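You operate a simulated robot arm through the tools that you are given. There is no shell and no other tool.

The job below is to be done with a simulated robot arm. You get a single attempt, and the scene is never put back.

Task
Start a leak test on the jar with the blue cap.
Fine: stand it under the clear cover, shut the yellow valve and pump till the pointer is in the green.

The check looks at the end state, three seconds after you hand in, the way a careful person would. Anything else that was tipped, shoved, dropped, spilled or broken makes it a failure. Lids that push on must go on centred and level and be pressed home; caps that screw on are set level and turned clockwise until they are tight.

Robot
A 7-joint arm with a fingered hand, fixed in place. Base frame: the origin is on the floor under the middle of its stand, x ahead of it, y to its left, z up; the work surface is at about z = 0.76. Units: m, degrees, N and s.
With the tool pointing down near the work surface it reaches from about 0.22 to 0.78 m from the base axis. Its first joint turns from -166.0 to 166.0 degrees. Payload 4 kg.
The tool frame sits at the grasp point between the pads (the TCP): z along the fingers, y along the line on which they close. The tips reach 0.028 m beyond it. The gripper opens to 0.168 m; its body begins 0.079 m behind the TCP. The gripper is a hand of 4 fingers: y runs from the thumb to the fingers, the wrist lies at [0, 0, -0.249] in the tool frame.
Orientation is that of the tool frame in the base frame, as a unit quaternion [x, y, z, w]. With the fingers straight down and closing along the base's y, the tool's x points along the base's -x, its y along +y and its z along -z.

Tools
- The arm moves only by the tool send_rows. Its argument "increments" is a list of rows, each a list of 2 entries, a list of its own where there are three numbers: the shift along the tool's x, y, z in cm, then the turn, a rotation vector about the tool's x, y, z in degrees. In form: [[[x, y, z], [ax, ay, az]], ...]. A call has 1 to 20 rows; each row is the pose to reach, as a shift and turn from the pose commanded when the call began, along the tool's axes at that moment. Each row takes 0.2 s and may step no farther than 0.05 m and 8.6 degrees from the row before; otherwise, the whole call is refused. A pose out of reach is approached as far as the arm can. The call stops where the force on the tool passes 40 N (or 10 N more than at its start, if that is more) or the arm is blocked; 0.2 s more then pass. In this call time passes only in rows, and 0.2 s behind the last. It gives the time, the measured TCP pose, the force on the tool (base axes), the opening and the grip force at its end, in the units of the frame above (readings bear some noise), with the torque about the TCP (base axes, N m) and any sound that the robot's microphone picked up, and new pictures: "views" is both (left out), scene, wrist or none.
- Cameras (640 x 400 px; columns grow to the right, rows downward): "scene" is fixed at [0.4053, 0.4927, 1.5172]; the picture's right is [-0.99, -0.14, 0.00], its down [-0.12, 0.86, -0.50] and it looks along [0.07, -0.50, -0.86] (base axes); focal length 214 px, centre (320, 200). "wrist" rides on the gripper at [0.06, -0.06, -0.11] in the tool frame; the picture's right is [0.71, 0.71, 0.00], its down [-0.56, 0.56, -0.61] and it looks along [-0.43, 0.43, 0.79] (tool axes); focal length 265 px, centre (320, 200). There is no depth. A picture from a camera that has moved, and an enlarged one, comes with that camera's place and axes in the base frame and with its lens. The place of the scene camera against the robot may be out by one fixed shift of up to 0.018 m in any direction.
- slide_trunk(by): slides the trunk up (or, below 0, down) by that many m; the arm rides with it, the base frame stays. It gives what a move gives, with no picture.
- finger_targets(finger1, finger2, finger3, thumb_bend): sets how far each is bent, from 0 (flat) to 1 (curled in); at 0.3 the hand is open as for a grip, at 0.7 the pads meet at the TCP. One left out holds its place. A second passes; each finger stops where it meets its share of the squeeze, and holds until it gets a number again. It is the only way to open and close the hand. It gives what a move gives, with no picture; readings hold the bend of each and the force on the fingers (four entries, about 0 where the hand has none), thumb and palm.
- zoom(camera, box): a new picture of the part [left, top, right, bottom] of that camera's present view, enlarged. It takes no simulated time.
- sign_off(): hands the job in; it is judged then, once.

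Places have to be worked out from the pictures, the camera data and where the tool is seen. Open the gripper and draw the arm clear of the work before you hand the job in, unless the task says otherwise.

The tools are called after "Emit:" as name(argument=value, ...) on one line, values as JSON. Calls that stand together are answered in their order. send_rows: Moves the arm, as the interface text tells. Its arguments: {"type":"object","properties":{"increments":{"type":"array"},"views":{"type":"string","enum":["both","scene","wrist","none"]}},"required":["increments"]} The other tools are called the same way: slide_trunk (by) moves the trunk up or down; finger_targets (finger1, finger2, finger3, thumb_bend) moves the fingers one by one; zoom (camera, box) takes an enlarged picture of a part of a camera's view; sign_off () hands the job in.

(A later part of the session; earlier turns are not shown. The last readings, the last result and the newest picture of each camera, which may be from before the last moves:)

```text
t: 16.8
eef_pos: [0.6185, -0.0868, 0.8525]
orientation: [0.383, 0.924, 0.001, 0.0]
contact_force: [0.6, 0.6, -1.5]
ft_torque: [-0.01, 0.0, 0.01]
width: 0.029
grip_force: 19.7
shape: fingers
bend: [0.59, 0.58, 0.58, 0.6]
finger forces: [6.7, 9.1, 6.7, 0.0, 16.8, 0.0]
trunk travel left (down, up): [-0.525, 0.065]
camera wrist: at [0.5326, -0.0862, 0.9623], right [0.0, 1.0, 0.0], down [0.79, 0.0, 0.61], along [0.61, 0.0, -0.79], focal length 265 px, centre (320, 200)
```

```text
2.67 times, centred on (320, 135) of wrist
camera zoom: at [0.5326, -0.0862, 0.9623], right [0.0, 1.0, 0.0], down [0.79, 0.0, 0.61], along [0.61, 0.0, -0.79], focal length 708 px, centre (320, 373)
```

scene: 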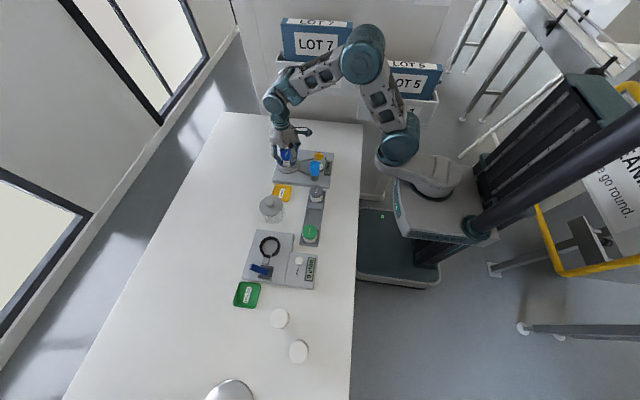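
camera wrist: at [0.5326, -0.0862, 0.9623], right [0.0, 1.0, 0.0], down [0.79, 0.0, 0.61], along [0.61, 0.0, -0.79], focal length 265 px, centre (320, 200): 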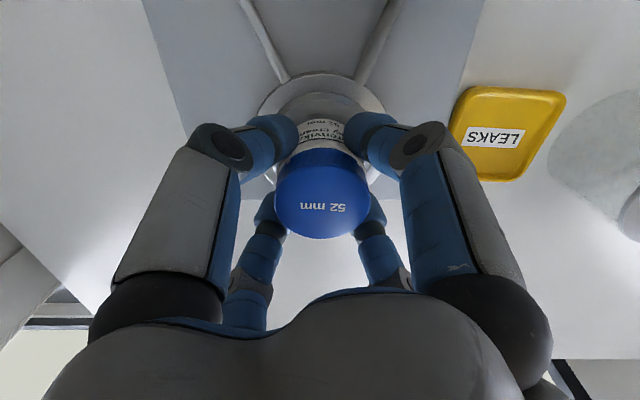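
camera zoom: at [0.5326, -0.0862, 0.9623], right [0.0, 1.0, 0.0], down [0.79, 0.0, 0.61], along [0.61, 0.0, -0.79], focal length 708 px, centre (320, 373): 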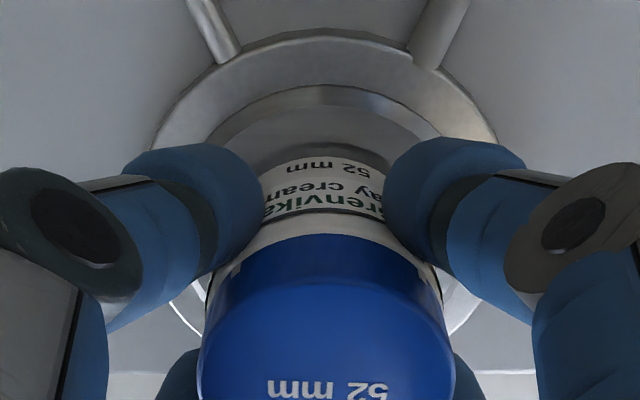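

The jar is just above the recess and centred. I'll lower in 2 mm steps, watching the vertical force.

Emit:
send_rows(increments=[[[0, 0, 0.2], [0, 0, 0]], [[0, 0, 0.4], [0, 0, 0]], [[0, 0, 0.6], [0, 0, 0]]], views="none")

Emit:
send_rows(increments=[[[0, 0, 0.15], [0, 0, 0]], [[0, 0, 0.3], [0, 0, 0]]], views="wrist")

Emit:
zoom(camera="scene", box=[260, 130, 340, 190])

```text
t: 17.6
eef_pos: [0.6173, -0.0858, 0.8467]
orientation: [0.382, 0.924, 0.0, 0.0]
contact_force: [0.1, 0.3, -0.9]
ft_torque: [-0.03, 0.02, 0.01]
width: 0.0288
grip_force: 19.6
shape: fingers
bend: [0.59, 0.58, 0.58, 0.6]
finger forces: [6.8, 9.2, 6.7, 0.0, 16.9, 0.0]
trunk travel left (down, up): [-0.525, 0.065]
```

```text
t: 18.2
eef_pos: [0.6177, -0.0861, 0.8447]
orientation: [0.382, 0.924, 0.0, 0.0]
contact_force: [-0.3, 0.0, -1.0]
ft_torque: [0.02, -0.03, 0.01]
width: 0.0288
grip_force: 20.3
shape: fingers
bend: [0.59, 0.58, 0.58, 0.6]
finger forces: [6.7, 9.3, 6.6, 0.0, 16.7, 0.0]
trunk travel left (down, up): [-0.525, 0.065]
camera wrist: at [0.5326, -0.0864, 0.9536], right [0.0, 1.0, 0.0], down [0.79, 0.0, 0.61], along [0.61, 0.0, -0.79], focal length 265 px, centre (320, 200)
```

wrist: 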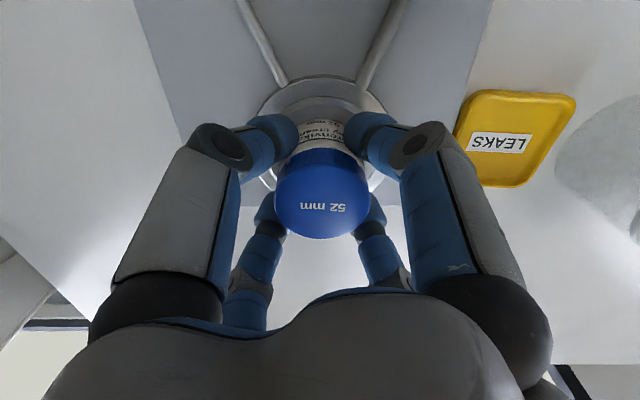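

```text
6.67 times, centred on (300, 160) of scene
camera zoom: at [0.4053, 0.4927, 1.5172], right [-0.99, -0.14, 0.0], down [-0.12, 0.86, -0.5], along [0.07, -0.5, -0.86], focal length 1430 px, centre (453, 467)
```

zoom: 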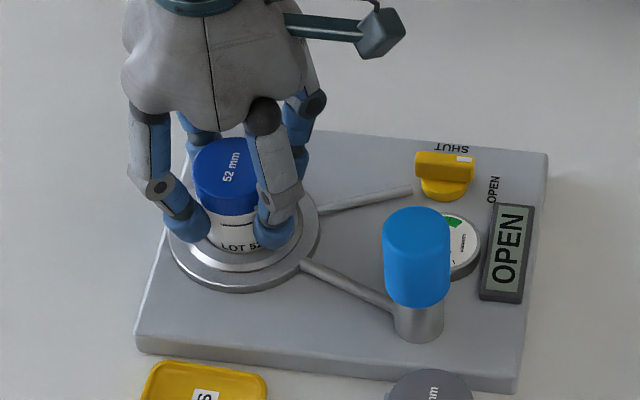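

No contact yet (vertical force still about −1 N, the jar's weight). I continue down in 1.5 mm steps.

Emit:
send_rows(increments=[[[0, 0, 0.15], [0, 0, 0]], [[0, 0, 0.3], [0, 0, 0]]], views="none")

Emit:
send_rows(increments=[[[0, 0, 0.1], [0, 0, 0]], [[0, 0, 0.2], [0, 0, 0]]], views="none")

```text
t: 18.8
eef_pos: [0.6186, -0.0854, 0.8424]
orientation: [0.383, 0.924, 0.0, 0.002]
contact_force: [-1.9, 0.0, 12.7]
ft_torque: [0.03, -0.03, 0.01]
width: 0.0288
grip_force: 22.0
shape: fingers
bend: [0.59, 0.58, 0.58, 0.6]
finger forces: [8.0, 10.0, 7.5, 0.1, 18.0, 0.0]
trunk travel left (down, up): [-0.525, 0.065]
```

```text
t: 19.4
eef_pos: [0.6171, -0.0874, 0.8414]
orientation: [0.383, 0.924, 0.001, 0.002]
contact_force: [-2.8, -1.7, 29.3]
ft_torque: [-0.02, 0.09, 0.0]
width: 0.0285
grip_force: 23.9
shape: fingers
bend: [0.59, 0.58, 0.58, 0.6]
finger forces: [9.3, 10.9, 8.6, 0.0, 19.3, 0.0]
trunk travel left (down, up): [-0.525, 0.065]
```

Contact at TCP z ≈ 0.842, with the force now about 29 N. I'll ease back up 1.5 mm to unload and look at how the jar base sits in the recess.

Emit:
send_rows(increments=[[[0, 0, -0.15], [0, 0, 0]], [[0, 0, -0.18], [0, 0, 0]]], views="wrist")

Emit:
zoom(camera="scene", box=[270, 140, 320, 180])

Emit:
zoom(camera="wrist", box=[260, 70, 380, 160])

```text
t: 20.0
eef_pos: [0.6174, -0.0882, 0.8424]
orientation: [0.383, 0.924, 0.0, 0.001]
contact_force: [0.4, -2.8, 18.8]
ft_torque: [-0.07, -0.03, 0.01]
width: 0.0284
grip_force: 22.9
shape: fingers
bend: [0.59, 0.58, 0.58, 0.6]
finger forces: [8.3, 10.7, 8.8, 0.0, 18.4, 0.0]
trunk travel left (down, up): [-0.525, 0.065]
camera wrist: at [0.5321, -0.0865, 0.9514], right [0.0, 1.0, 0.0], down [0.79, 0.0, 0.62], along [0.62, 0.0, -0.79], focal length 265 px, centre (320, 200)
```

wrist: 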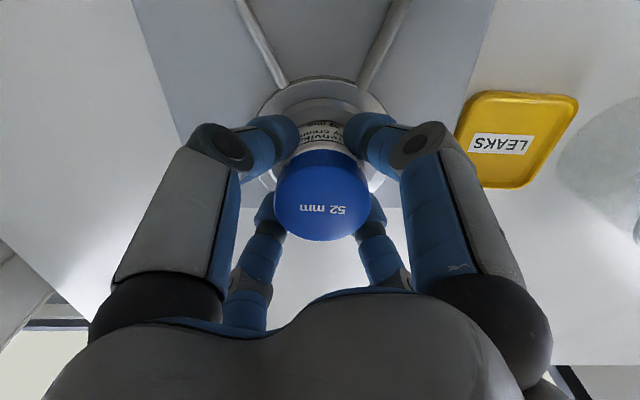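

```text
10.00 times, centred on (295, 160) of scene
camera zoom: at [0.4053, 0.4927, 1.5172], right [-0.99, -0.14, 0.0], down [-0.12, 0.86, -0.5], along [0.07, -0.5, -0.86], focal length 2145 px, centre (570, 600)
```

zoom: 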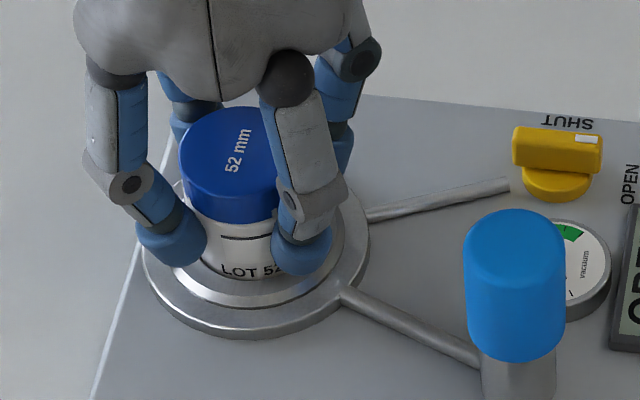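

```text
4.44 times, centred on (320, 115) of wrist
camera zoom: at [0.5321, -0.0865, 0.9514], right [0.0, 1.0, 0.0], down [0.79, 0.0, 0.62], along [0.62, 0.0, -0.79], focal length 1180 px, centre (320, 578)
```

zoom: 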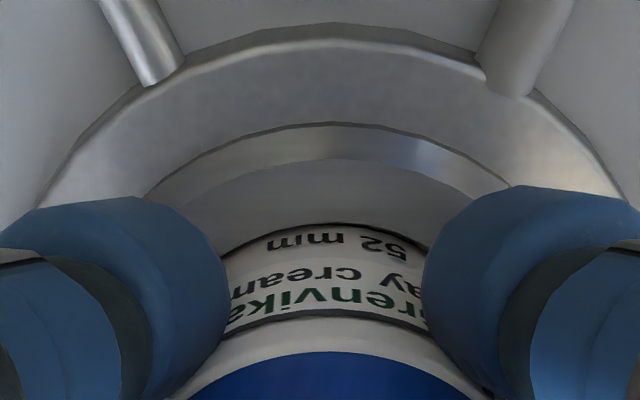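

The jar's base lines up with the recess and looks seated, still with about 19 N of downward load. I'll unload the rest before releasing.

Emit:
send_rows(increments=[[[0, 0, -0.12], [0, 0, 0]], [[0, 0, -0.22], [0, 0, 0]]], views="none")

```text
t: 20.6
eef_pos: [0.6181, -0.0882, 0.8426]
orientation: [0.383, 0.924, 0.001, -0.001]
contact_force: [-0.3, -1.8, 6.1]
ft_torque: [-0.01, -0.06, 0.02]
width: 0.0281
grip_force: 22.2
shape: fingers
bend: [0.59, 0.57, 0.58, 0.6]
finger forces: [8.0, 10.2, 8.1, 0.0, 17.3, 0.0]
trunk travel left (down, up): [-0.525, 0.065]
```

Only about 6 N remains, with the jar resting on the plate. I'll open the fingers a little, all together.

Emit:
finger_targets(finger1=0.5, finger2=0.5, finger3=0.5, thumb_bend=0.5)

Emit:
zoom(camera="wrist", box=[200, 50, 440, 250])

Emit:
zoom(camera="scene", box=[270, 140, 320, 180])

```text
t: 21.6
eef_pos: [0.6181, -0.0875, 0.8429]
orientation: [0.383, 0.924, -0.001, 0.0]
contact_force: [0.6, -0.5, -0.2]
ft_torque: [-0.01, -0.01, 0.01]
width: 0.0566
grip_force: 0.0
shape: fingers
bend: [0.5, 0.5, 0.5, 0.5]
finger forces: [0.0, 0.0, 0.1, 0.1, 0.0, 0.0]
trunk travel left (down, up): [-0.525, 0.065]
```

```text
2.00 times, centred on (320, 150) of wrist
camera zoom: at [0.5333, -0.0869, 0.9526], right [0.0, 1.0, 0.0], down [0.79, 0.0, 0.61], along [0.61, 0.0, -0.79], focal length 531 px, centre (320, 300)
```

zoom: 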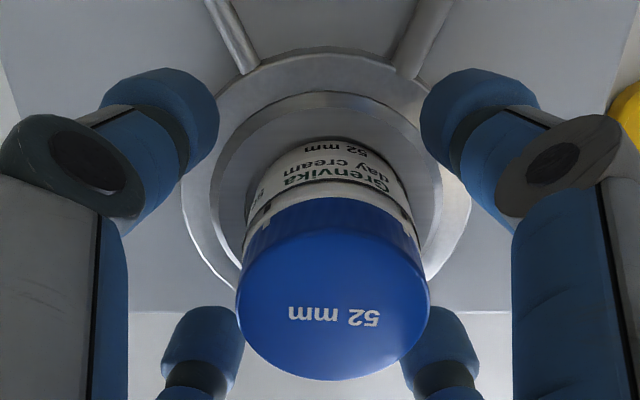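

```text
10.00 times, centred on (295, 160) of scene
camera zoom: at [0.4053, 0.4927, 1.5172], right [-0.99, -0.14, 0.0], down [-0.12, 0.86, -0.5], along [0.07, -0.5, -0.86], focal length 2145 px, centre (570, 600)
```

zoom: 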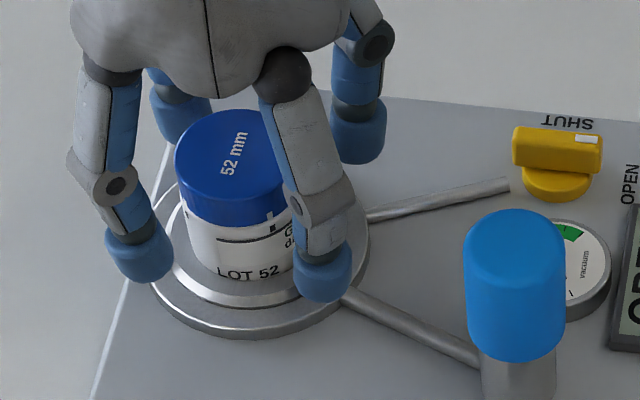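

The jar has been released and stands upright on the boss. I'll open the fingers a bit further, then rise straight up and inspect the seating.

Emit:
finger_targets(finger1=0.42, finger2=0.42, finger3=0.42, thumb_bend=0.42)

Emit:
send_rows(increments=[[[0, 0, -1.0], [0, 0, 0]], [[0, 0, -3.0], [0, 0, 0]], [[0, 0, -6.0], [0, 0, 0]], [[0, 0, -9.0], [0, 0, 0]], [[0, 0, -12.0], [0, 0, 0]]], views="both")

Emit:
zoom(camera="wrist", box=[240, 40, 400, 160])

Emit:
zoom(camera="scene", box=[265, 140, 325, 185])

```text
t: 22.6
eef_pos: [0.6186, -0.0874, 0.843]
orientation: [0.383, 0.924, 0.001, 0.0]
contact_force: [-0.5, 0.6, 0.3]
ft_torque: [0.0, 0.01, 0.01]
width: 0.0813
grip_force: 0.0
shape: fingers
bend: [0.42, 0.42, 0.42, 0.42]
finger forces: [0.1, 0.0, 0.0, 0.0, 0.0, 0.1]
trunk travel left (down, up): [-0.525, 0.065]
```

```text
t: 23.8
eef_pos: [0.6163, -0.0854, 0.9639]
orientation: [0.382, 0.924, -0.001, 0.0]
contact_force: [0.4, 0.0, -0.9]
ft_torque: [-0.03, 0.0, -0.03]
width: 0.0815
grip_force: 0.2
shape: fingers
bend: [0.42, 0.42, 0.42, 0.42]
finger forces: [0.1, 0.0, 0.1, 0.0, 0.1, 0.1]
trunk travel left (down, up): [-0.525, 0.065]
camera wrist: at [0.5315, -0.0855, 1.074], right [0.0, 1.0, 0.0], down [0.79, 0.0, 0.61], along [0.61, 0.0, -0.79], focal length 265 px, centre (320, 200)
```

scene: 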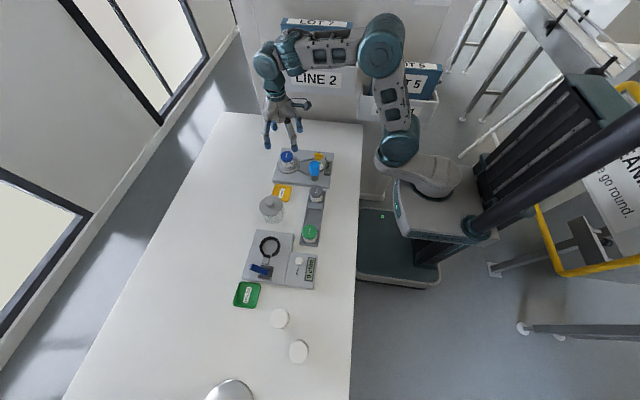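
wrist: 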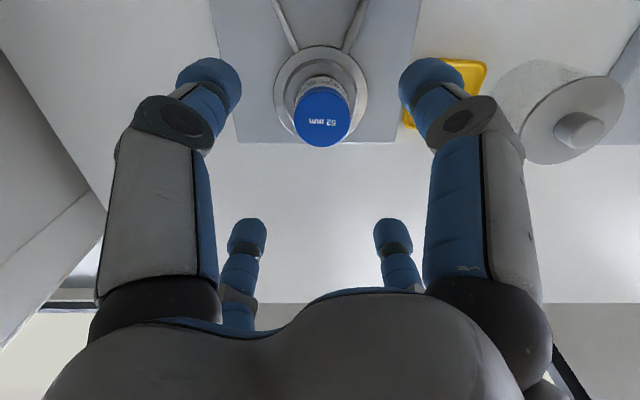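

```text
3.33 times, centred on (320, 100) of wrist
camera zoom: at [0.5315, -0.0855, 1.074], right [0.0, 1.0, 0.0], down [0.79, 0.0, 0.61], along [0.61, 0.0, -0.79], focal length 885 px, centre (320, 533)
```

zoom: 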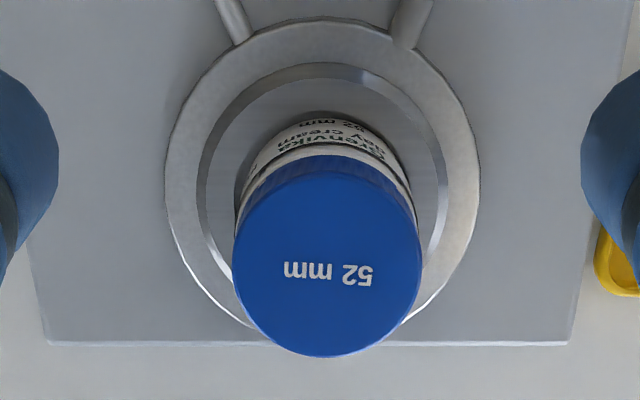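

```text
8.89 times, centred on (295, 162) of scene
camera zoom: at [0.4053, 0.4927, 1.5172], right [-0.99, -0.14, 0.0], down [-0.12, 0.86, -0.5], along [0.07, -0.5, -0.86], focal length 1906 px, centre (542, 533)
```

zoom: 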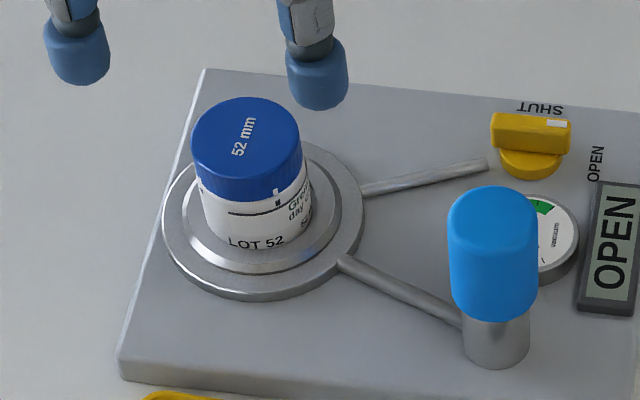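

From above, the jar sits in the recess within about 1–2 mm of centre. I'll zoom once more to check it is level and inside the recess rim.

Emit:
zoom(camera="scene", box=[276, 146, 306, 176])

Emit:
zoom(camera="wrist", box=[280, 50, 360, 110])

```text
13.33 times, centred on (291, 161) of scene
camera zoom: at [0.4053, 0.4927, 1.5172], right [-0.99, -0.14, 0.0], down [-0.12, 0.86, -0.5], along [0.07, -0.5, -0.86], focal length 2860 px, centre (707, 720)
```

zoom: 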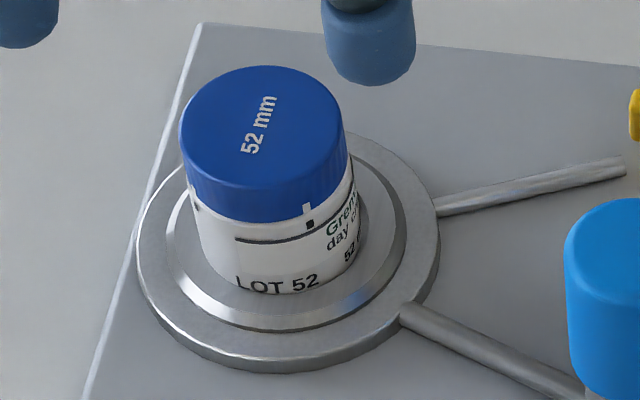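

```text
6.67 times, centred on (320, 80) of wrist
camera zoom: at [0.5315, -0.0855, 1.074], right [0.0, 1.0, 0.0], down [0.79, 0.0, 0.61], along [0.61, 0.0, -0.79], focal length 1769 px, centre (320, 1000)
```

zoom: 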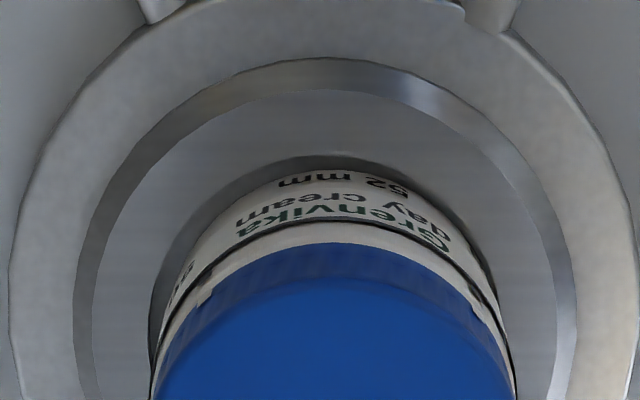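

The rim of the recess is visible all around the jar base, so the jar is seated upright inside it. Now I move, at height, over to the clear cover to measure it.

Emit:
send_rows(increments=[[[1.6, 1.6, 0], [0, 0, 0]], [[4.0, 4.0, 0], [0, 0, 0]], [[7.0, 7.1, 0.3], [0, 0, 0]], [[10.0, 10.2, 0.8], [0, 0, 0]], [[13.0, 13.2, 1.3], [0, 0, 0]], [[15.0, 15.2, 1.3], [0, 0, 0]], [[15.87, 16.16, 1.3], [0, 0, 0]]], views="both")

Emit:
zoom(camera="wrist", box=[220, 40, 420, 190])

```text
t: 25.4
eef_pos: [0.6206, 0.1403, 0.9511]
orientation: [0.383, 0.924, 0.0, 0.0]
contact_force: [-0.2, 0.4, -1.0]
ft_torque: [-0.02, 0.02, 0.02]
width: 0.0813
grip_force: 0.0
shape: fingers
bend: [0.42, 0.42, 0.42, 0.42]
finger forces: [0.0, 0.1, 0.1, 0.0, 0.0, 0.1]
trunk travel left (down, up): [-0.525, 0.065]
camera wrist: at [0.5356, 0.1413, 1.0609], right [0.0, 1.0, 0.0], down [0.79, 0.0, 0.61], along [0.61, 0.0, -0.79], focal length 265 px, centre (320, 200)
```

scene: 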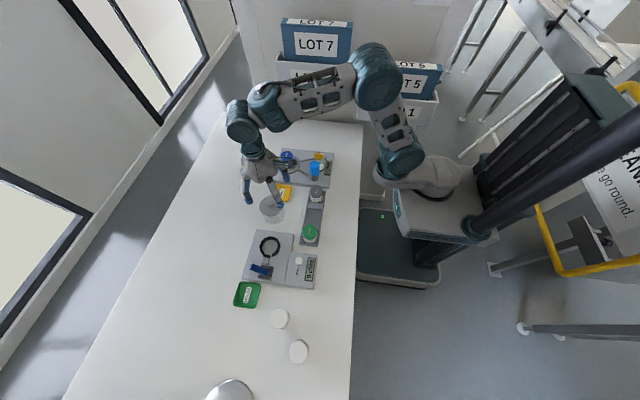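
wrist: 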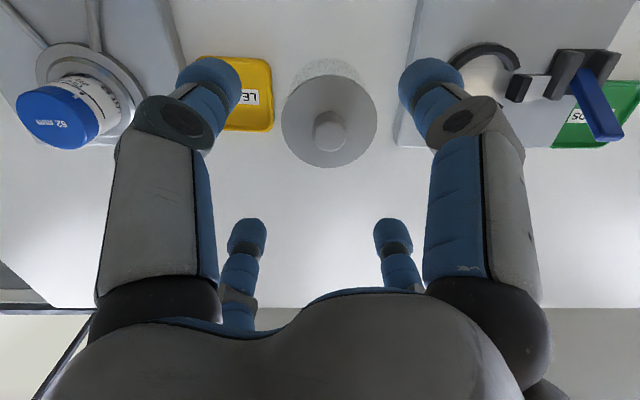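

```text
2.67 times, centred on (320, 115) of wrist
camera zoom: at [0.5356, 0.1413, 1.0609], right [0.0, 1.0, 0.0], down [0.79, 0.0, 0.61], along [0.61, 0.0, -0.79], focal length 708 px, centre (320, 427)
```

zoom: 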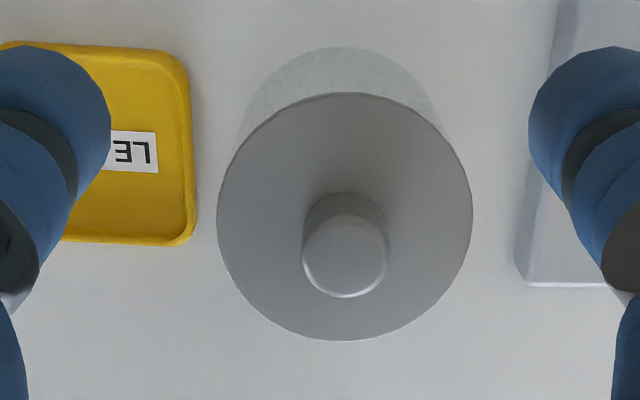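

The cover's lid measures R ≈ 42 mm at z ≈ 0.835, centred about (+5, +8) mm from the tool, near (0.626, 0.149); the open fingers (pad radius ≈ 60 mm) will clear it. I'll centre over it and descend part-way to verify.

Emit:
send_rows(increments=[[[0.1, 0.5, 1.5], [0, 0, 0]], [[0.19, 0.95, 3.5], [0, 0, 0]], [[0.19, 0.95, 5.0], [0, 0, 0]], [[0.19, 0.95, 5.6], [0, 0, 0]]], views="wrist")

Emit:
zoom(camera="wrist", box=[200, 60, 440, 240])

Emit:
zoom(camera="scene", box=[230, 160, 310, 230])

```text
t: 26.4
eef_pos: [0.6251, 0.1482, 0.8942]
orientation: [0.383, 0.924, 0.001, -0.001]
contact_force: [-0.4, 0.1, -0.3]
ft_torque: [-0.03, 0.03, -0.03]
width: 0.0814
grip_force: 0.0
shape: fingers
bend: [0.42, 0.42, 0.42, 0.42]
finger forces: [0.0, 0.0, 0.1, 0.1, 0.0, 0.0]
trunk travel left (down, up): [-0.525, 0.065]
camera wrist: at [0.5404, 0.1484, 1.0033], right [0.0, 1.0, 0.0], down [0.79, 0.0, 0.61], along [0.61, 0.0, -0.79], focal length 265 px, centre (320, 200)
```

wrist: 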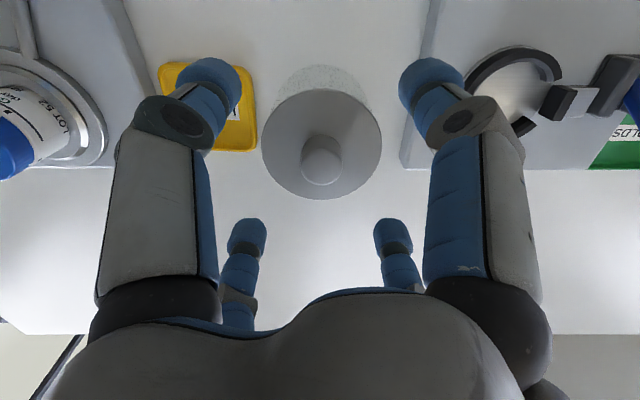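

```text
2.22 times, centred on (320, 150) of wrist
camera zoom: at [0.5404, 0.1484, 1.0033], right [0.0, 1.0, 0.0], down [0.79, 0.0, 0.61], along [0.61, 0.0, -0.79], focal length 590 px, centre (320, 311)
```

zoom: 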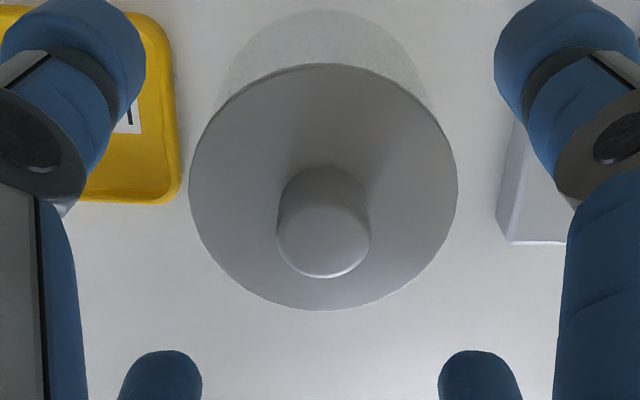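

```text
5.71 times, centred on (270, 195) of scene
camera zoom: at [0.4053, 0.4927, 1.5172], right [-0.99, -0.14, 0.0], down [-0.12, 0.86, -0.5], along [0.07, -0.5, -0.86], focal length 1226 px, centre (606, 229)
```

zoom: 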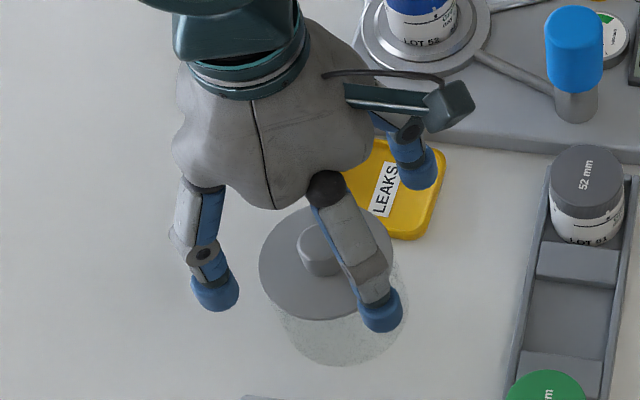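

Two views agree: lid z ≈ 0.833, R ≈ 43 mm, offset only (+2, +1) mm from the tool. I'll trim that and descend so the pads are at the lid's level.

Emit:
send_rows(increments=[[[-0.07, 0.21, 1.5], [0, 0, 0]], [[-0.07, 0.21, 3.0], [0, 0, 0]], [[-0.07, 0.21, 4.5], [0, 0, 0]], [[-0.07, 0.21, 5.7], [0, 0, 0]], [[-0.07, 0.21, 6.5], [0, 0, 0]]], views="both")

Emit:
zoom(camera="wrist", box=[180, 80, 460, 290])

Emit:
zoom(camera="scene", box=[230, 170, 310, 240])

```text
t: 27.6
eef_pos: [0.6283, 0.1497, 0.8296]
orientation: [0.382, 0.924, 0.0, -0.001]
contact_force: [-0.4, 0.0, 0.9]
ft_torque: [0.01, -0.02, 0.0]
width: 0.0814
grip_force: 0.0
shape: fingers
bend: [0.42, 0.42, 0.42, 0.42]
finger forces: [0.0, 0.1, 0.0, 0.1, 0.1, 0.0]
trunk travel left (down, up): [-0.525, 0.065]
camera wrist: at [0.5424, 0.1493, 0.9385], right [0.0, 1.0, 0.0], down [0.79, 0.0, 0.61], along [0.61, 0.0, -0.79], focal length 265 px, centre (320, 200)
```

scene: 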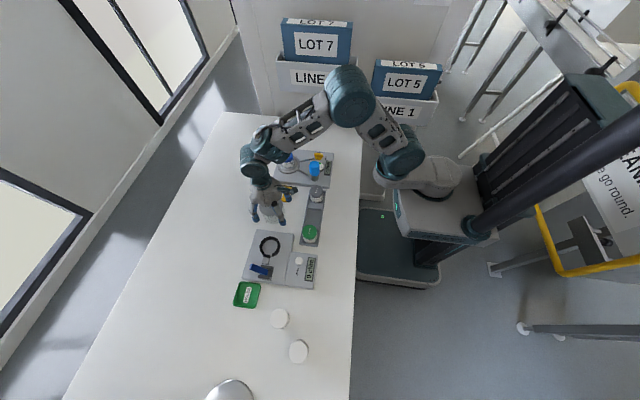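
wrist: 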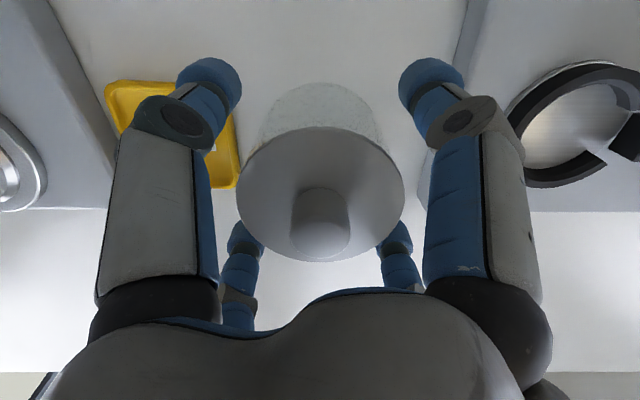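

```text
1.90 times, centred on (320, 185) of wrist
camera zoom: at [0.5424, 0.1493, 0.9385], right [0.0, 1.0, 0.0], down [0.79, 0.0, 0.61], along [0.61, 0.0, -0.79], focal length 506 px, centre (320, 229)
```

zoom: 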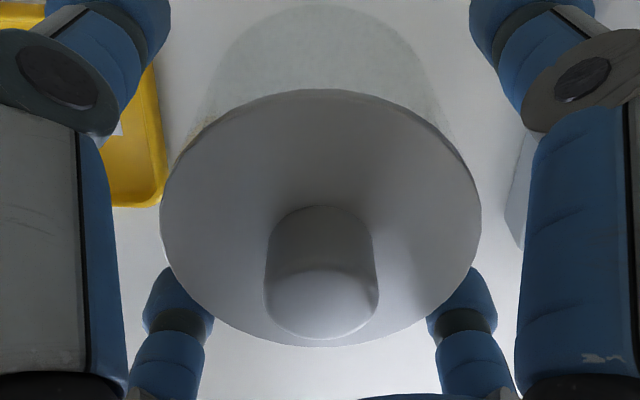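

```text
5.71 times, centred on (270, 205) of scene
camera zoom: at [0.4053, 0.4927, 1.5172], right [-0.99, -0.14, 0.0], down [-0.12, 0.86, -0.5], along [0.07, -0.5, -0.86], focal length 1226 px, centre (606, 171)
```

zoom: 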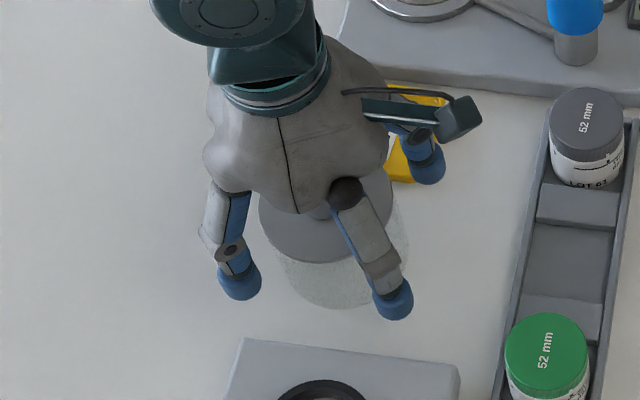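

The lid is centred on the tool to within about half a millimetre and all four fingers straddle it. I'll close them on the cover.

Emit:
finger_targets(finger1=0.7, finger2=0.7, finger3=0.7, thumb_bend=0.7)

Emit:
zoom(camera="wrist", box=[180, 80, 460, 290])

Emit:
zoom(camera="scene", box=[230, 170, 310, 240])

```text
t: 28.6
eef_pos: [0.6277, 0.1479, 0.8298]
orientation: [0.382, 0.924, 0.0, 0.0]
contact_force: [-1.3, -0.6, -0.2]
ft_torque: [0.01, -0.03, 0.03]
width: 0.0488
grip_force: 22.0
shape: fingers
bend: [0.51, 0.48, 0.51, 0.55]
finger forces: [6.4, 11.8, 6.0, 0.0, 19.4, 0.1]
trunk travel left (down, up): [-0.525, 0.065]
```

```text
1.90 times, centred on (320, 185) of wrist
camera zoom: at [0.5424, 0.1492, 0.9388], right [0.0, 1.0, 0.0], down [0.79, 0.0, 0.61], along [0.61, 0.0, -0.79], focal length 506 px, centre (320, 229)
```

zoom: 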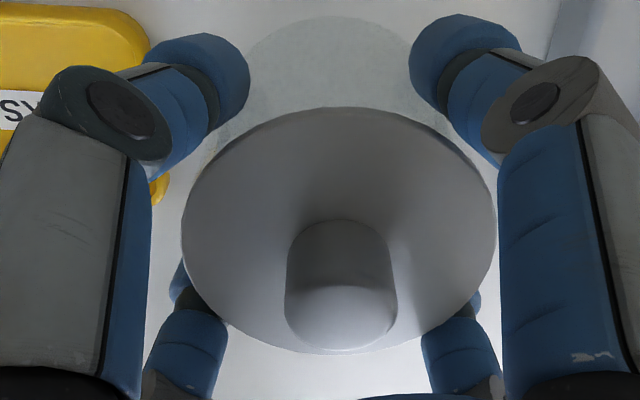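

```text
5.71 times, centred on (270, 205) of scene
camera zoom: at [0.4053, 0.4927, 1.5172], right [-0.99, -0.14, 0.0], down [-0.12, 0.86, -0.5], along [0.07, -0.5, -0.86], focal length 1226 px, centre (606, 171)
```

zoom: 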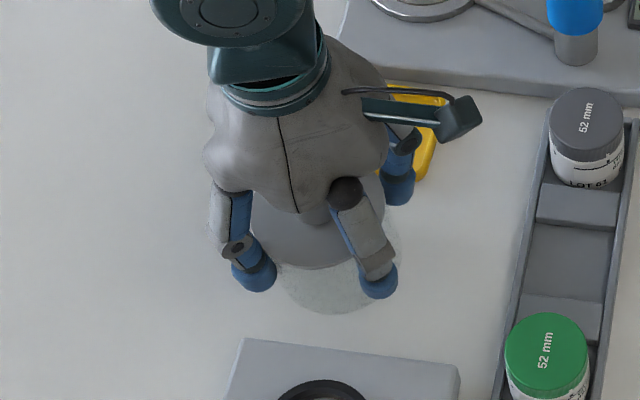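

The cover is gripped (22 N), though the stronger thumb nudged it about 7 mm along the tool's +y; I'll account for that offset, (+5, +5) mm in base axes. Now I lift it, checking that it comes up level.

Emit:
send_rows(increments=[[[0, 0, -0.5], [0, 0, 0]], [[0, 0, -1.5], [0, 0, 0]], [[0, 0, -3.0], [0, 0, 0]], [[0, 0, -5.0], [0, 0, 0]], [[0, 0, -7.5], [0, 0, 0]], [[0, 0, -10.0], [0, 0, 0]], [[0, 0, -12.0], [0, 0, 0]], [[0, 0, -13.0], [0, 0, 0]]], views="both")

Emit:
zoom(camera="wrist", box=[180, 80, 460, 290])

Emit:
zoom(camera="scene", box=[220, 140, 320, 220])

```text
t: 30.4
eef_pos: [0.6275, 0.1489, 0.9589]
orientation: [0.383, 0.924, 0.0, -0.001]
contact_force: [0.0, 0.6, 0.0]
ft_torque: [-0.01, 0.03, -0.01]
width: 0.0487
grip_force: 22.2
shape: fingers
bend: [0.51, 0.47, 0.51, 0.55]
finger forces: [6.4, 12.2, 5.9, 0.1, 19.2, 0.0]
trunk travel left (down, up): [-0.525, 0.065]
camera wrist: at [0.5423, 0.1499, 1.0686], right [0.0, 1.0, 0.0], down [0.79, 0.0, 0.61], along [0.61, 0.0, -0.79], focal length 265 px, centre (320, 200)
```

scene: 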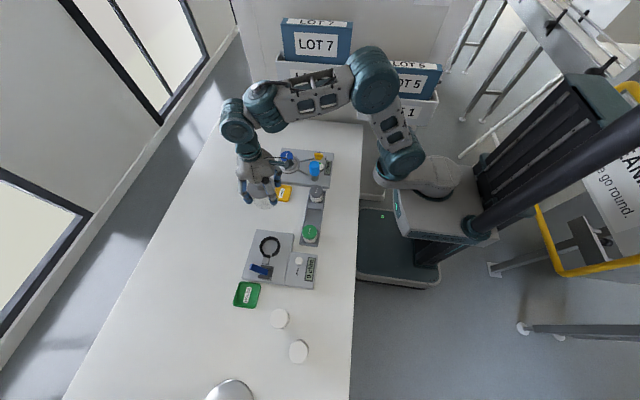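
wrist: 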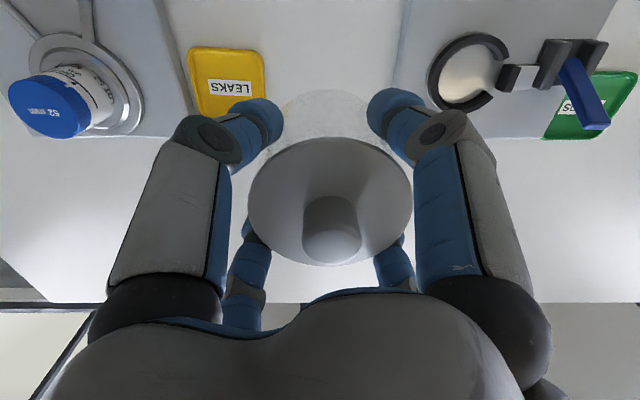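

```text
1.90 times, centred on (320, 185) of wrist
camera zoom: at [0.5423, 0.1499, 1.0686], right [0.0, 1.0, 0.0], down [0.79, 0.0, 0.61], along [0.61, 0.0, -0.79], focal length 506 px, centre (320, 229)
```

zoom: 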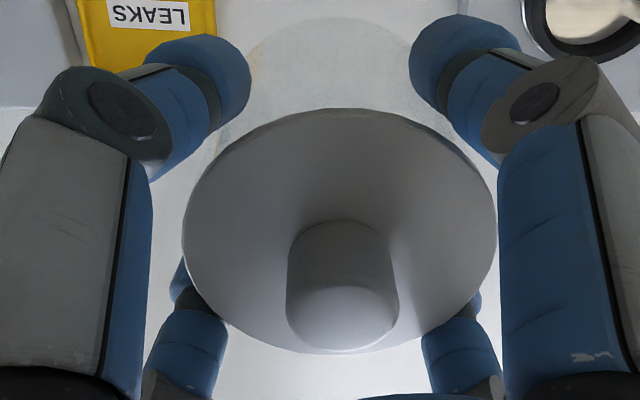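

```text
5.00 times, centred on (270, 180) of scene
camera zoom: at [0.4053, 0.4927, 1.5172], right [-0.99, -0.14, 0.0], down [-0.12, 0.86, -0.5], along [0.07, -0.5, -0.86], focal length 1072 px, centre (570, 300)
```

zoom: 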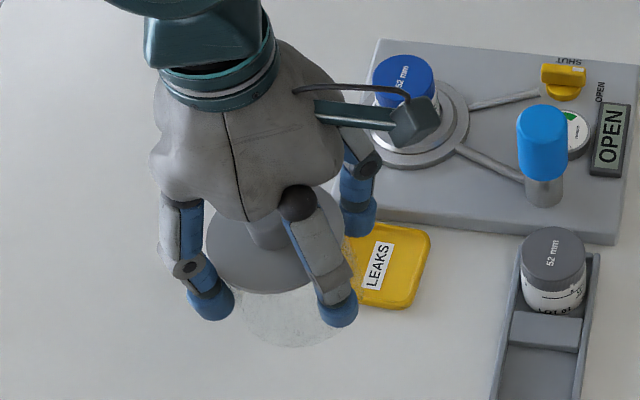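

The cover came up level and steady. I'll carry it at height to above the ring, with the TCP target at (0.6147, -0.090) so the offset cover is centred over the boss.

Emit:
send_rows(increments=[[[-0.7, -0.8, 0], [0, 0, 0]], [[-1.9, -2.1, 0], [0, 0, 0]], [[-3.6, -4.0, 0], [0, 0, 0]], [[-5.4, -6.0, 0], [0, 0, 0]], [[-7.2, -8.0, 0], [0, 0, 0]], [[-9.0, -10.0, 0], [0, 0, 0]], [[-10.8, -12.0, 0], [0, 0, 0]], [[-12.6, -14.0, 0], [0, 0, 0]], [[-14.2, -15.8, 0], [0, 0, 0]], [[-15.4, -17.2, 0], [0, 0, 0]], [[-15.97, -17.82, 0], [0, 0, 0]]], views="both")

Emit:
zoom(camera="wrist", box=[200, 20, 440, 200])

Emit:
zoom(camera="scene", box=[240, 110, 340, 190])

```text
t: 32.8
eef_pos: [0.6143, -0.0897, 0.9584]
orientation: [0.383, 0.924, -0.001, 0.0]
contact_force: [0.5, 0.0, -1.2]
ft_torque: [0.01, 0.03, 0.0]
width: 0.0485
grip_force: 21.3
shape: fingers
bend: [0.51, 0.47, 0.51, 0.55]
finger forces: [6.4, 12.1, 5.9, 0.1, 19.2, 0.1]
trunk travel left (down, up): [-0.525, 0.065]
camera wrist: at [0.5291, -0.0895, 1.0685], right [0.0, 1.0, 0.0], down [0.79, 0.0, 0.61], along [0.61, 0.0, -0.79], focal length 265 px, centre (320, 200)
```

scene: 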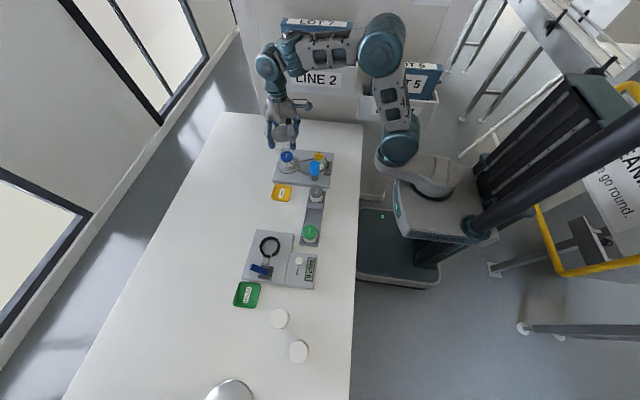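
wrist: 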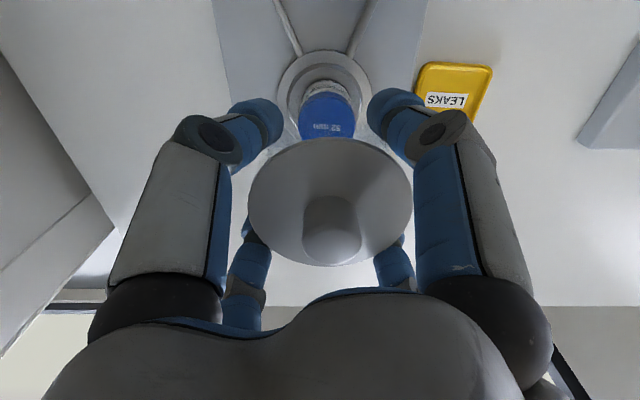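

```text
2.22 times, centred on (320, 110) of wrist
camera zoom: at [0.5291, -0.0895, 1.0685], right [0.0, 1.0, 0.0], down [0.79, 0.0, 0.61], along [0.61, 0.0, -0.79], focal length 590 px, centre (320, 400)
```

zoom: 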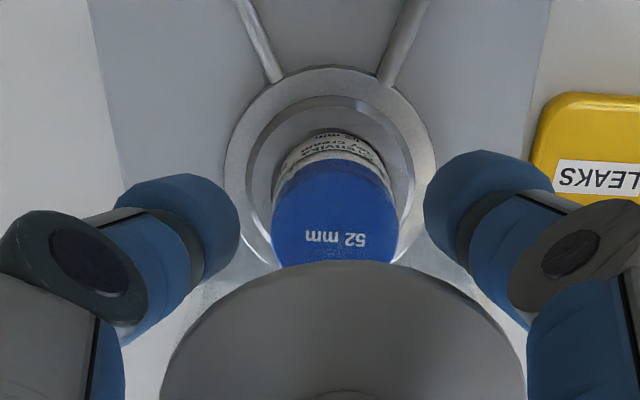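

```text
5.00 times, centred on (290, 150) of scene
camera zoom: at [0.4053, 0.4927, 1.5172], right [-0.99, -0.14, 0.0], down [-0.12, 0.86, -0.5], along [0.07, -0.5, -0.86], focal length 1072 px, centre (470, 450)
```

zoom: 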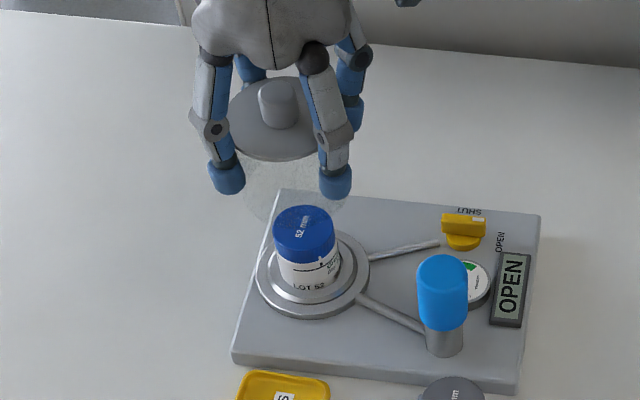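

The boss and the held cover agree to within about 1 mm in both axes. I'll lower the cover over the jar to TCP z ≈ 0.875 and check before it reaches the boss.

Emit:
send_rows(increments=[[[0, 0, 1.0], [0, 0, 0]], [[0, 0, 2.5], [0, 0, 0]], [[0, 0, 4.0], [0, 0, 0]], [[0, 0, 5.5], [0, 0, 0]], [[0, 0, 7.0], [0, 0, 0]], [[0, 0, 8.0], [0, 0, 0]], [[0, 0, 8.4], [0, 0, 0]]], views="both")

Emit:
zoom(camera="wrist", box=[200, 60, 440, 260])

Emit:
zoom(camera="scene", box=[255, 125, 325, 185])

```text
t: 34.4
eef_pos: [0.6146, -0.0905, 0.8746]
orientation: [0.383, 0.924, 0.0, 0.0]
contact_force: [-0.3, -1.4, -1.6]
ft_torque: [-0.03, 0.01, 0.02]
width: 0.0483
grip_force: 21.4
shape: fingers
bend: [0.51, 0.47, 0.51, 0.55]
finger forces: [6.2, 12.2, 6.0, 0.0, 19.0, 0.0]
trunk travel left (down, up): [-0.525, 0.065]
camera wrist: at [0.5291, -0.0895, 0.9843], right [0.0, 1.0, 0.0], down [0.79, 0.0, 0.61], along [0.61, 0.0, -0.79], focal length 265 px, centre (320, 200)
```

scene: 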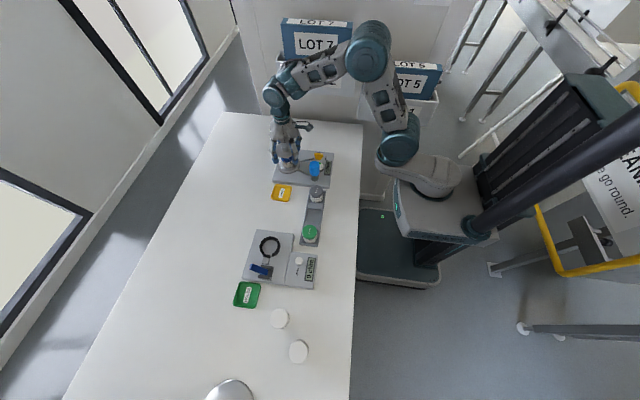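
wrist: 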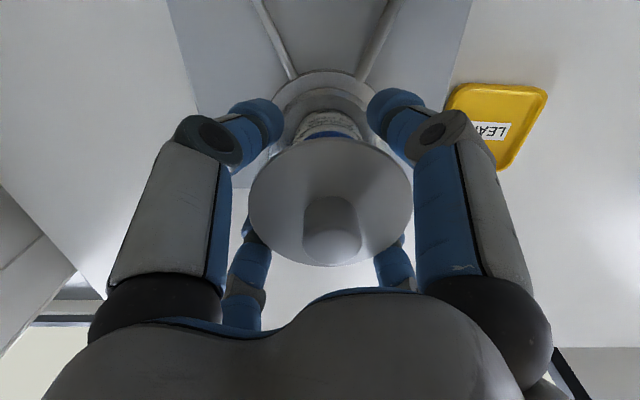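

```text
2.00 times, centred on (320, 160) of wrist
camera zoom: at [0.5291, -0.0895, 0.9843], right [0.0, 1.0, 0.0], down [0.79, 0.0, 0.61], along [0.61, 0.0, -0.79], focal length 531 px, centre (320, 280)
```

zoom: 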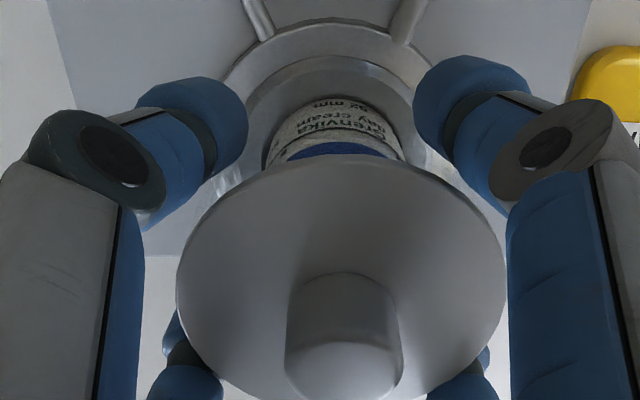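

```text
6.67 times, centred on (290, 155) of scene
camera zoom: at [0.4053, 0.4927, 1.5172], right [-0.99, -0.14, 0.0], down [-0.12, 0.86, -0.5], along [0.07, -0.5, -0.86], focal length 1430 px, centre (520, 500)
```

zoom: 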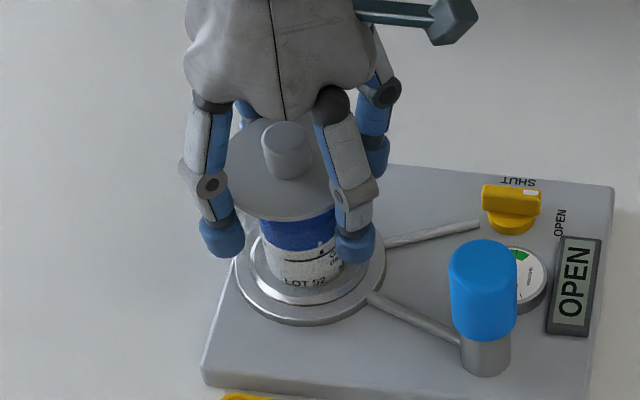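

Alignment still holds, with the cover around the jar just above the boss. I continue down slowly, feeling for contact.

Emit:
send_rows(increments=[[[0, 0, 0.4], [0, 0, 0]], [[0, 0, 0.8], [0, 0, 0]], [[0, 0, 1.1], [0, 0, 0]]], views="none")

Emit:
send_rows(increments=[[[0, 0, 0.15], [0, 0, 0]], [[0, 0, 0.3], [0, 0, 0]]], views="none")

```text
t: 35.2
eef_pos: [0.6147, -0.0893, 0.8629]
orientation: [0.384, 0.924, 0.0, -0.001]
contact_force: [-0.5, 0.0, 0.4]
ft_torque: [0.01, -0.01, 0.02]
width: 0.0482
grip_force: 21.6
shape: fingers
bend: [0.51, 0.47, 0.51, 0.55]
finger forces: [6.3, 12.1, 5.9, 0.0, 18.8, 0.0]
trunk travel left (down, up): [-0.525, 0.065]
```

```text
t: 35.8
eef_pos: [0.613, -0.0912, 0.8616]
orientation: [0.383, 0.924, 0.0, 0.0]
contact_force: [0.2, -0.5, -0.5]
ft_torque: [0.01, -0.01, 0.0]
width: 0.0486
grip_force: 21.6
shape: fingers
bend: [0.51, 0.47, 0.51, 0.55]
finger forces: [6.4, 12.2, 5.9, 0.0, 18.8, 0.0]
trunk travel left (down, up): [-0.525, 0.065]
```

No contact yet; I keep lowering in 1.5 mm steps.

Emit:
send_rows(increments=[[[0, 0, 0.15], [0, 0, 0]], [[0, 0, 0.3], [0, 0, 0]]], views="none")

Emit:
send_rows(increments=[[[0, 0, 0.12], [0, 0, 0]], [[0, 0, 0.24], [0, 0, 0]]], views="none")

```text
t: 36.4
eef_pos: [0.6144, -0.0906, 0.8586]
orientation: [0.383, 0.924, -0.001, 0.001]
contact_force: [-0.2, -0.7, 5.6]
ft_torque: [0.15, -0.17, 0.01]
width: 0.048
grip_force: 21.9
shape: fingers
bend: [0.51, 0.47, 0.51, 0.55]
finger forces: [6.7, 11.6, 6.3, 0.0, 19.4, 0.1]
trunk travel left (down, up): [-0.525, 0.065]
```

```text
t: 37.0
eef_pos: [0.6136, -0.0909, 0.8575]
orientation: [0.383, 0.924, 0.0, 0.002]
contact_force: [-1.8, -2.0, 23.2]
ft_torque: [0.11, -0.12, 0.02]
width: 0.0478
grip_force: 23.3
shape: fingers
bend: [0.51, 0.47, 0.51, 0.55]
finger forces: [7.5, 11.8, 6.8, 0.1, 20.7, 0.1]
trunk travel left (down, up): [-0.525, 0.065]
```

Contact at TCP z ≈ 0.858, with the force at 23 N. I'll look closely at whether the glass is over the boss or resting on the bevel.

Emit:
zoom(camera="scene", box=[265, 140, 315, 180])

Emit:
zoom(camera="wrist", box=[260, 70, 400, 170])

```text
10.00 times, centred on (290, 160) of scene
camera zoom: at [0.4053, 0.4927, 1.5172], right [-0.99, -0.14, 0.0], down [-0.12, 0.86, -0.5], along [0.07, -0.5, -0.86], focal length 2145 px, centre (620, 600)
```

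zoom: 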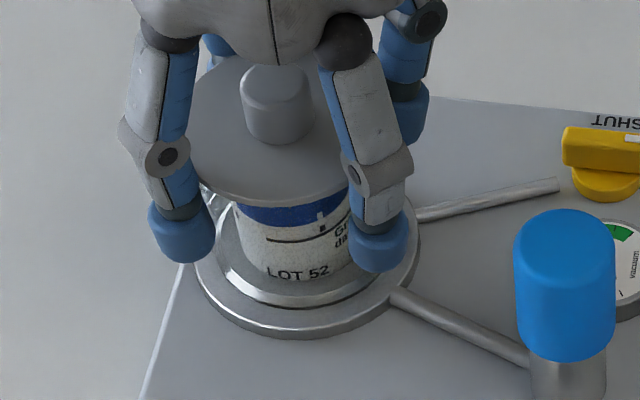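

```text
4.00 times, centred on (330, 120) of wrist
camera zoom: at [0.5282, -0.0902, 0.9667], right [0.0, 1.0, 0.0], down [0.79, 0.0, 0.62], along [0.62, 0.0, -0.79], focal length 1062 px, centre (280, 520)
```

zoom: 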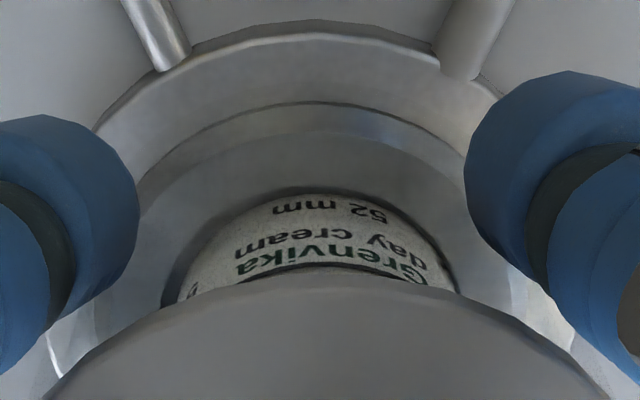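

The torque (0.11, -0.12 N·m at 23 N) matches an evenly spread contact centred on the cover, so it has gone down flat around the boss. I'll ease off the load before releasing.

Emit:
send_rows(increments=[[[0, 0, -0.12], [0, 0, 0]], [[0, 0, -0.24], [0, 0, 0]]], views="none")

```text
t: 37.6
eef_pos: [0.6135, -0.0909, 0.8571]
orientation: [0.383, 0.924, 0.0, 0.0]
contact_force: [2.3, -2.3, 13.2]
ft_torque: [0.09, -0.29, -0.03]
width: 0.0478
grip_force: 22.5
shape: fingers
bend: [0.51, 0.47, 0.51, 0.55]
finger forces: [6.6, 12.0, 6.9, 0.0, 19.4, 0.0]
trunk travel left (down, up): [-0.525, 0.065]
```

Still about 13 N on it; I'll ease up a further 1.5 mm.

Emit:
send_rows(increments=[[[0, 0, -0.1], [0, 0, 0]], [[0, 0, -0.15], [0, 0, 0]]], views="none")

```text
t: 38.2
eef_pos: [0.6132, -0.091, 0.858]
orientation: [0.383, 0.924, 0.001, -0.002]
contact_force: [0.6, -1.3, 1.6]
ft_torque: [0.0, -0.13, -0.06]
width: 0.0476
grip_force: 22.1
shape: fingers
bend: [0.51, 0.47, 0.51, 0.55]
finger forces: [6.9, 12.0, 6.5, 0.1, 19.1, 0.1]
trunk travel left (down, up): [-0.525, 0.065]
```

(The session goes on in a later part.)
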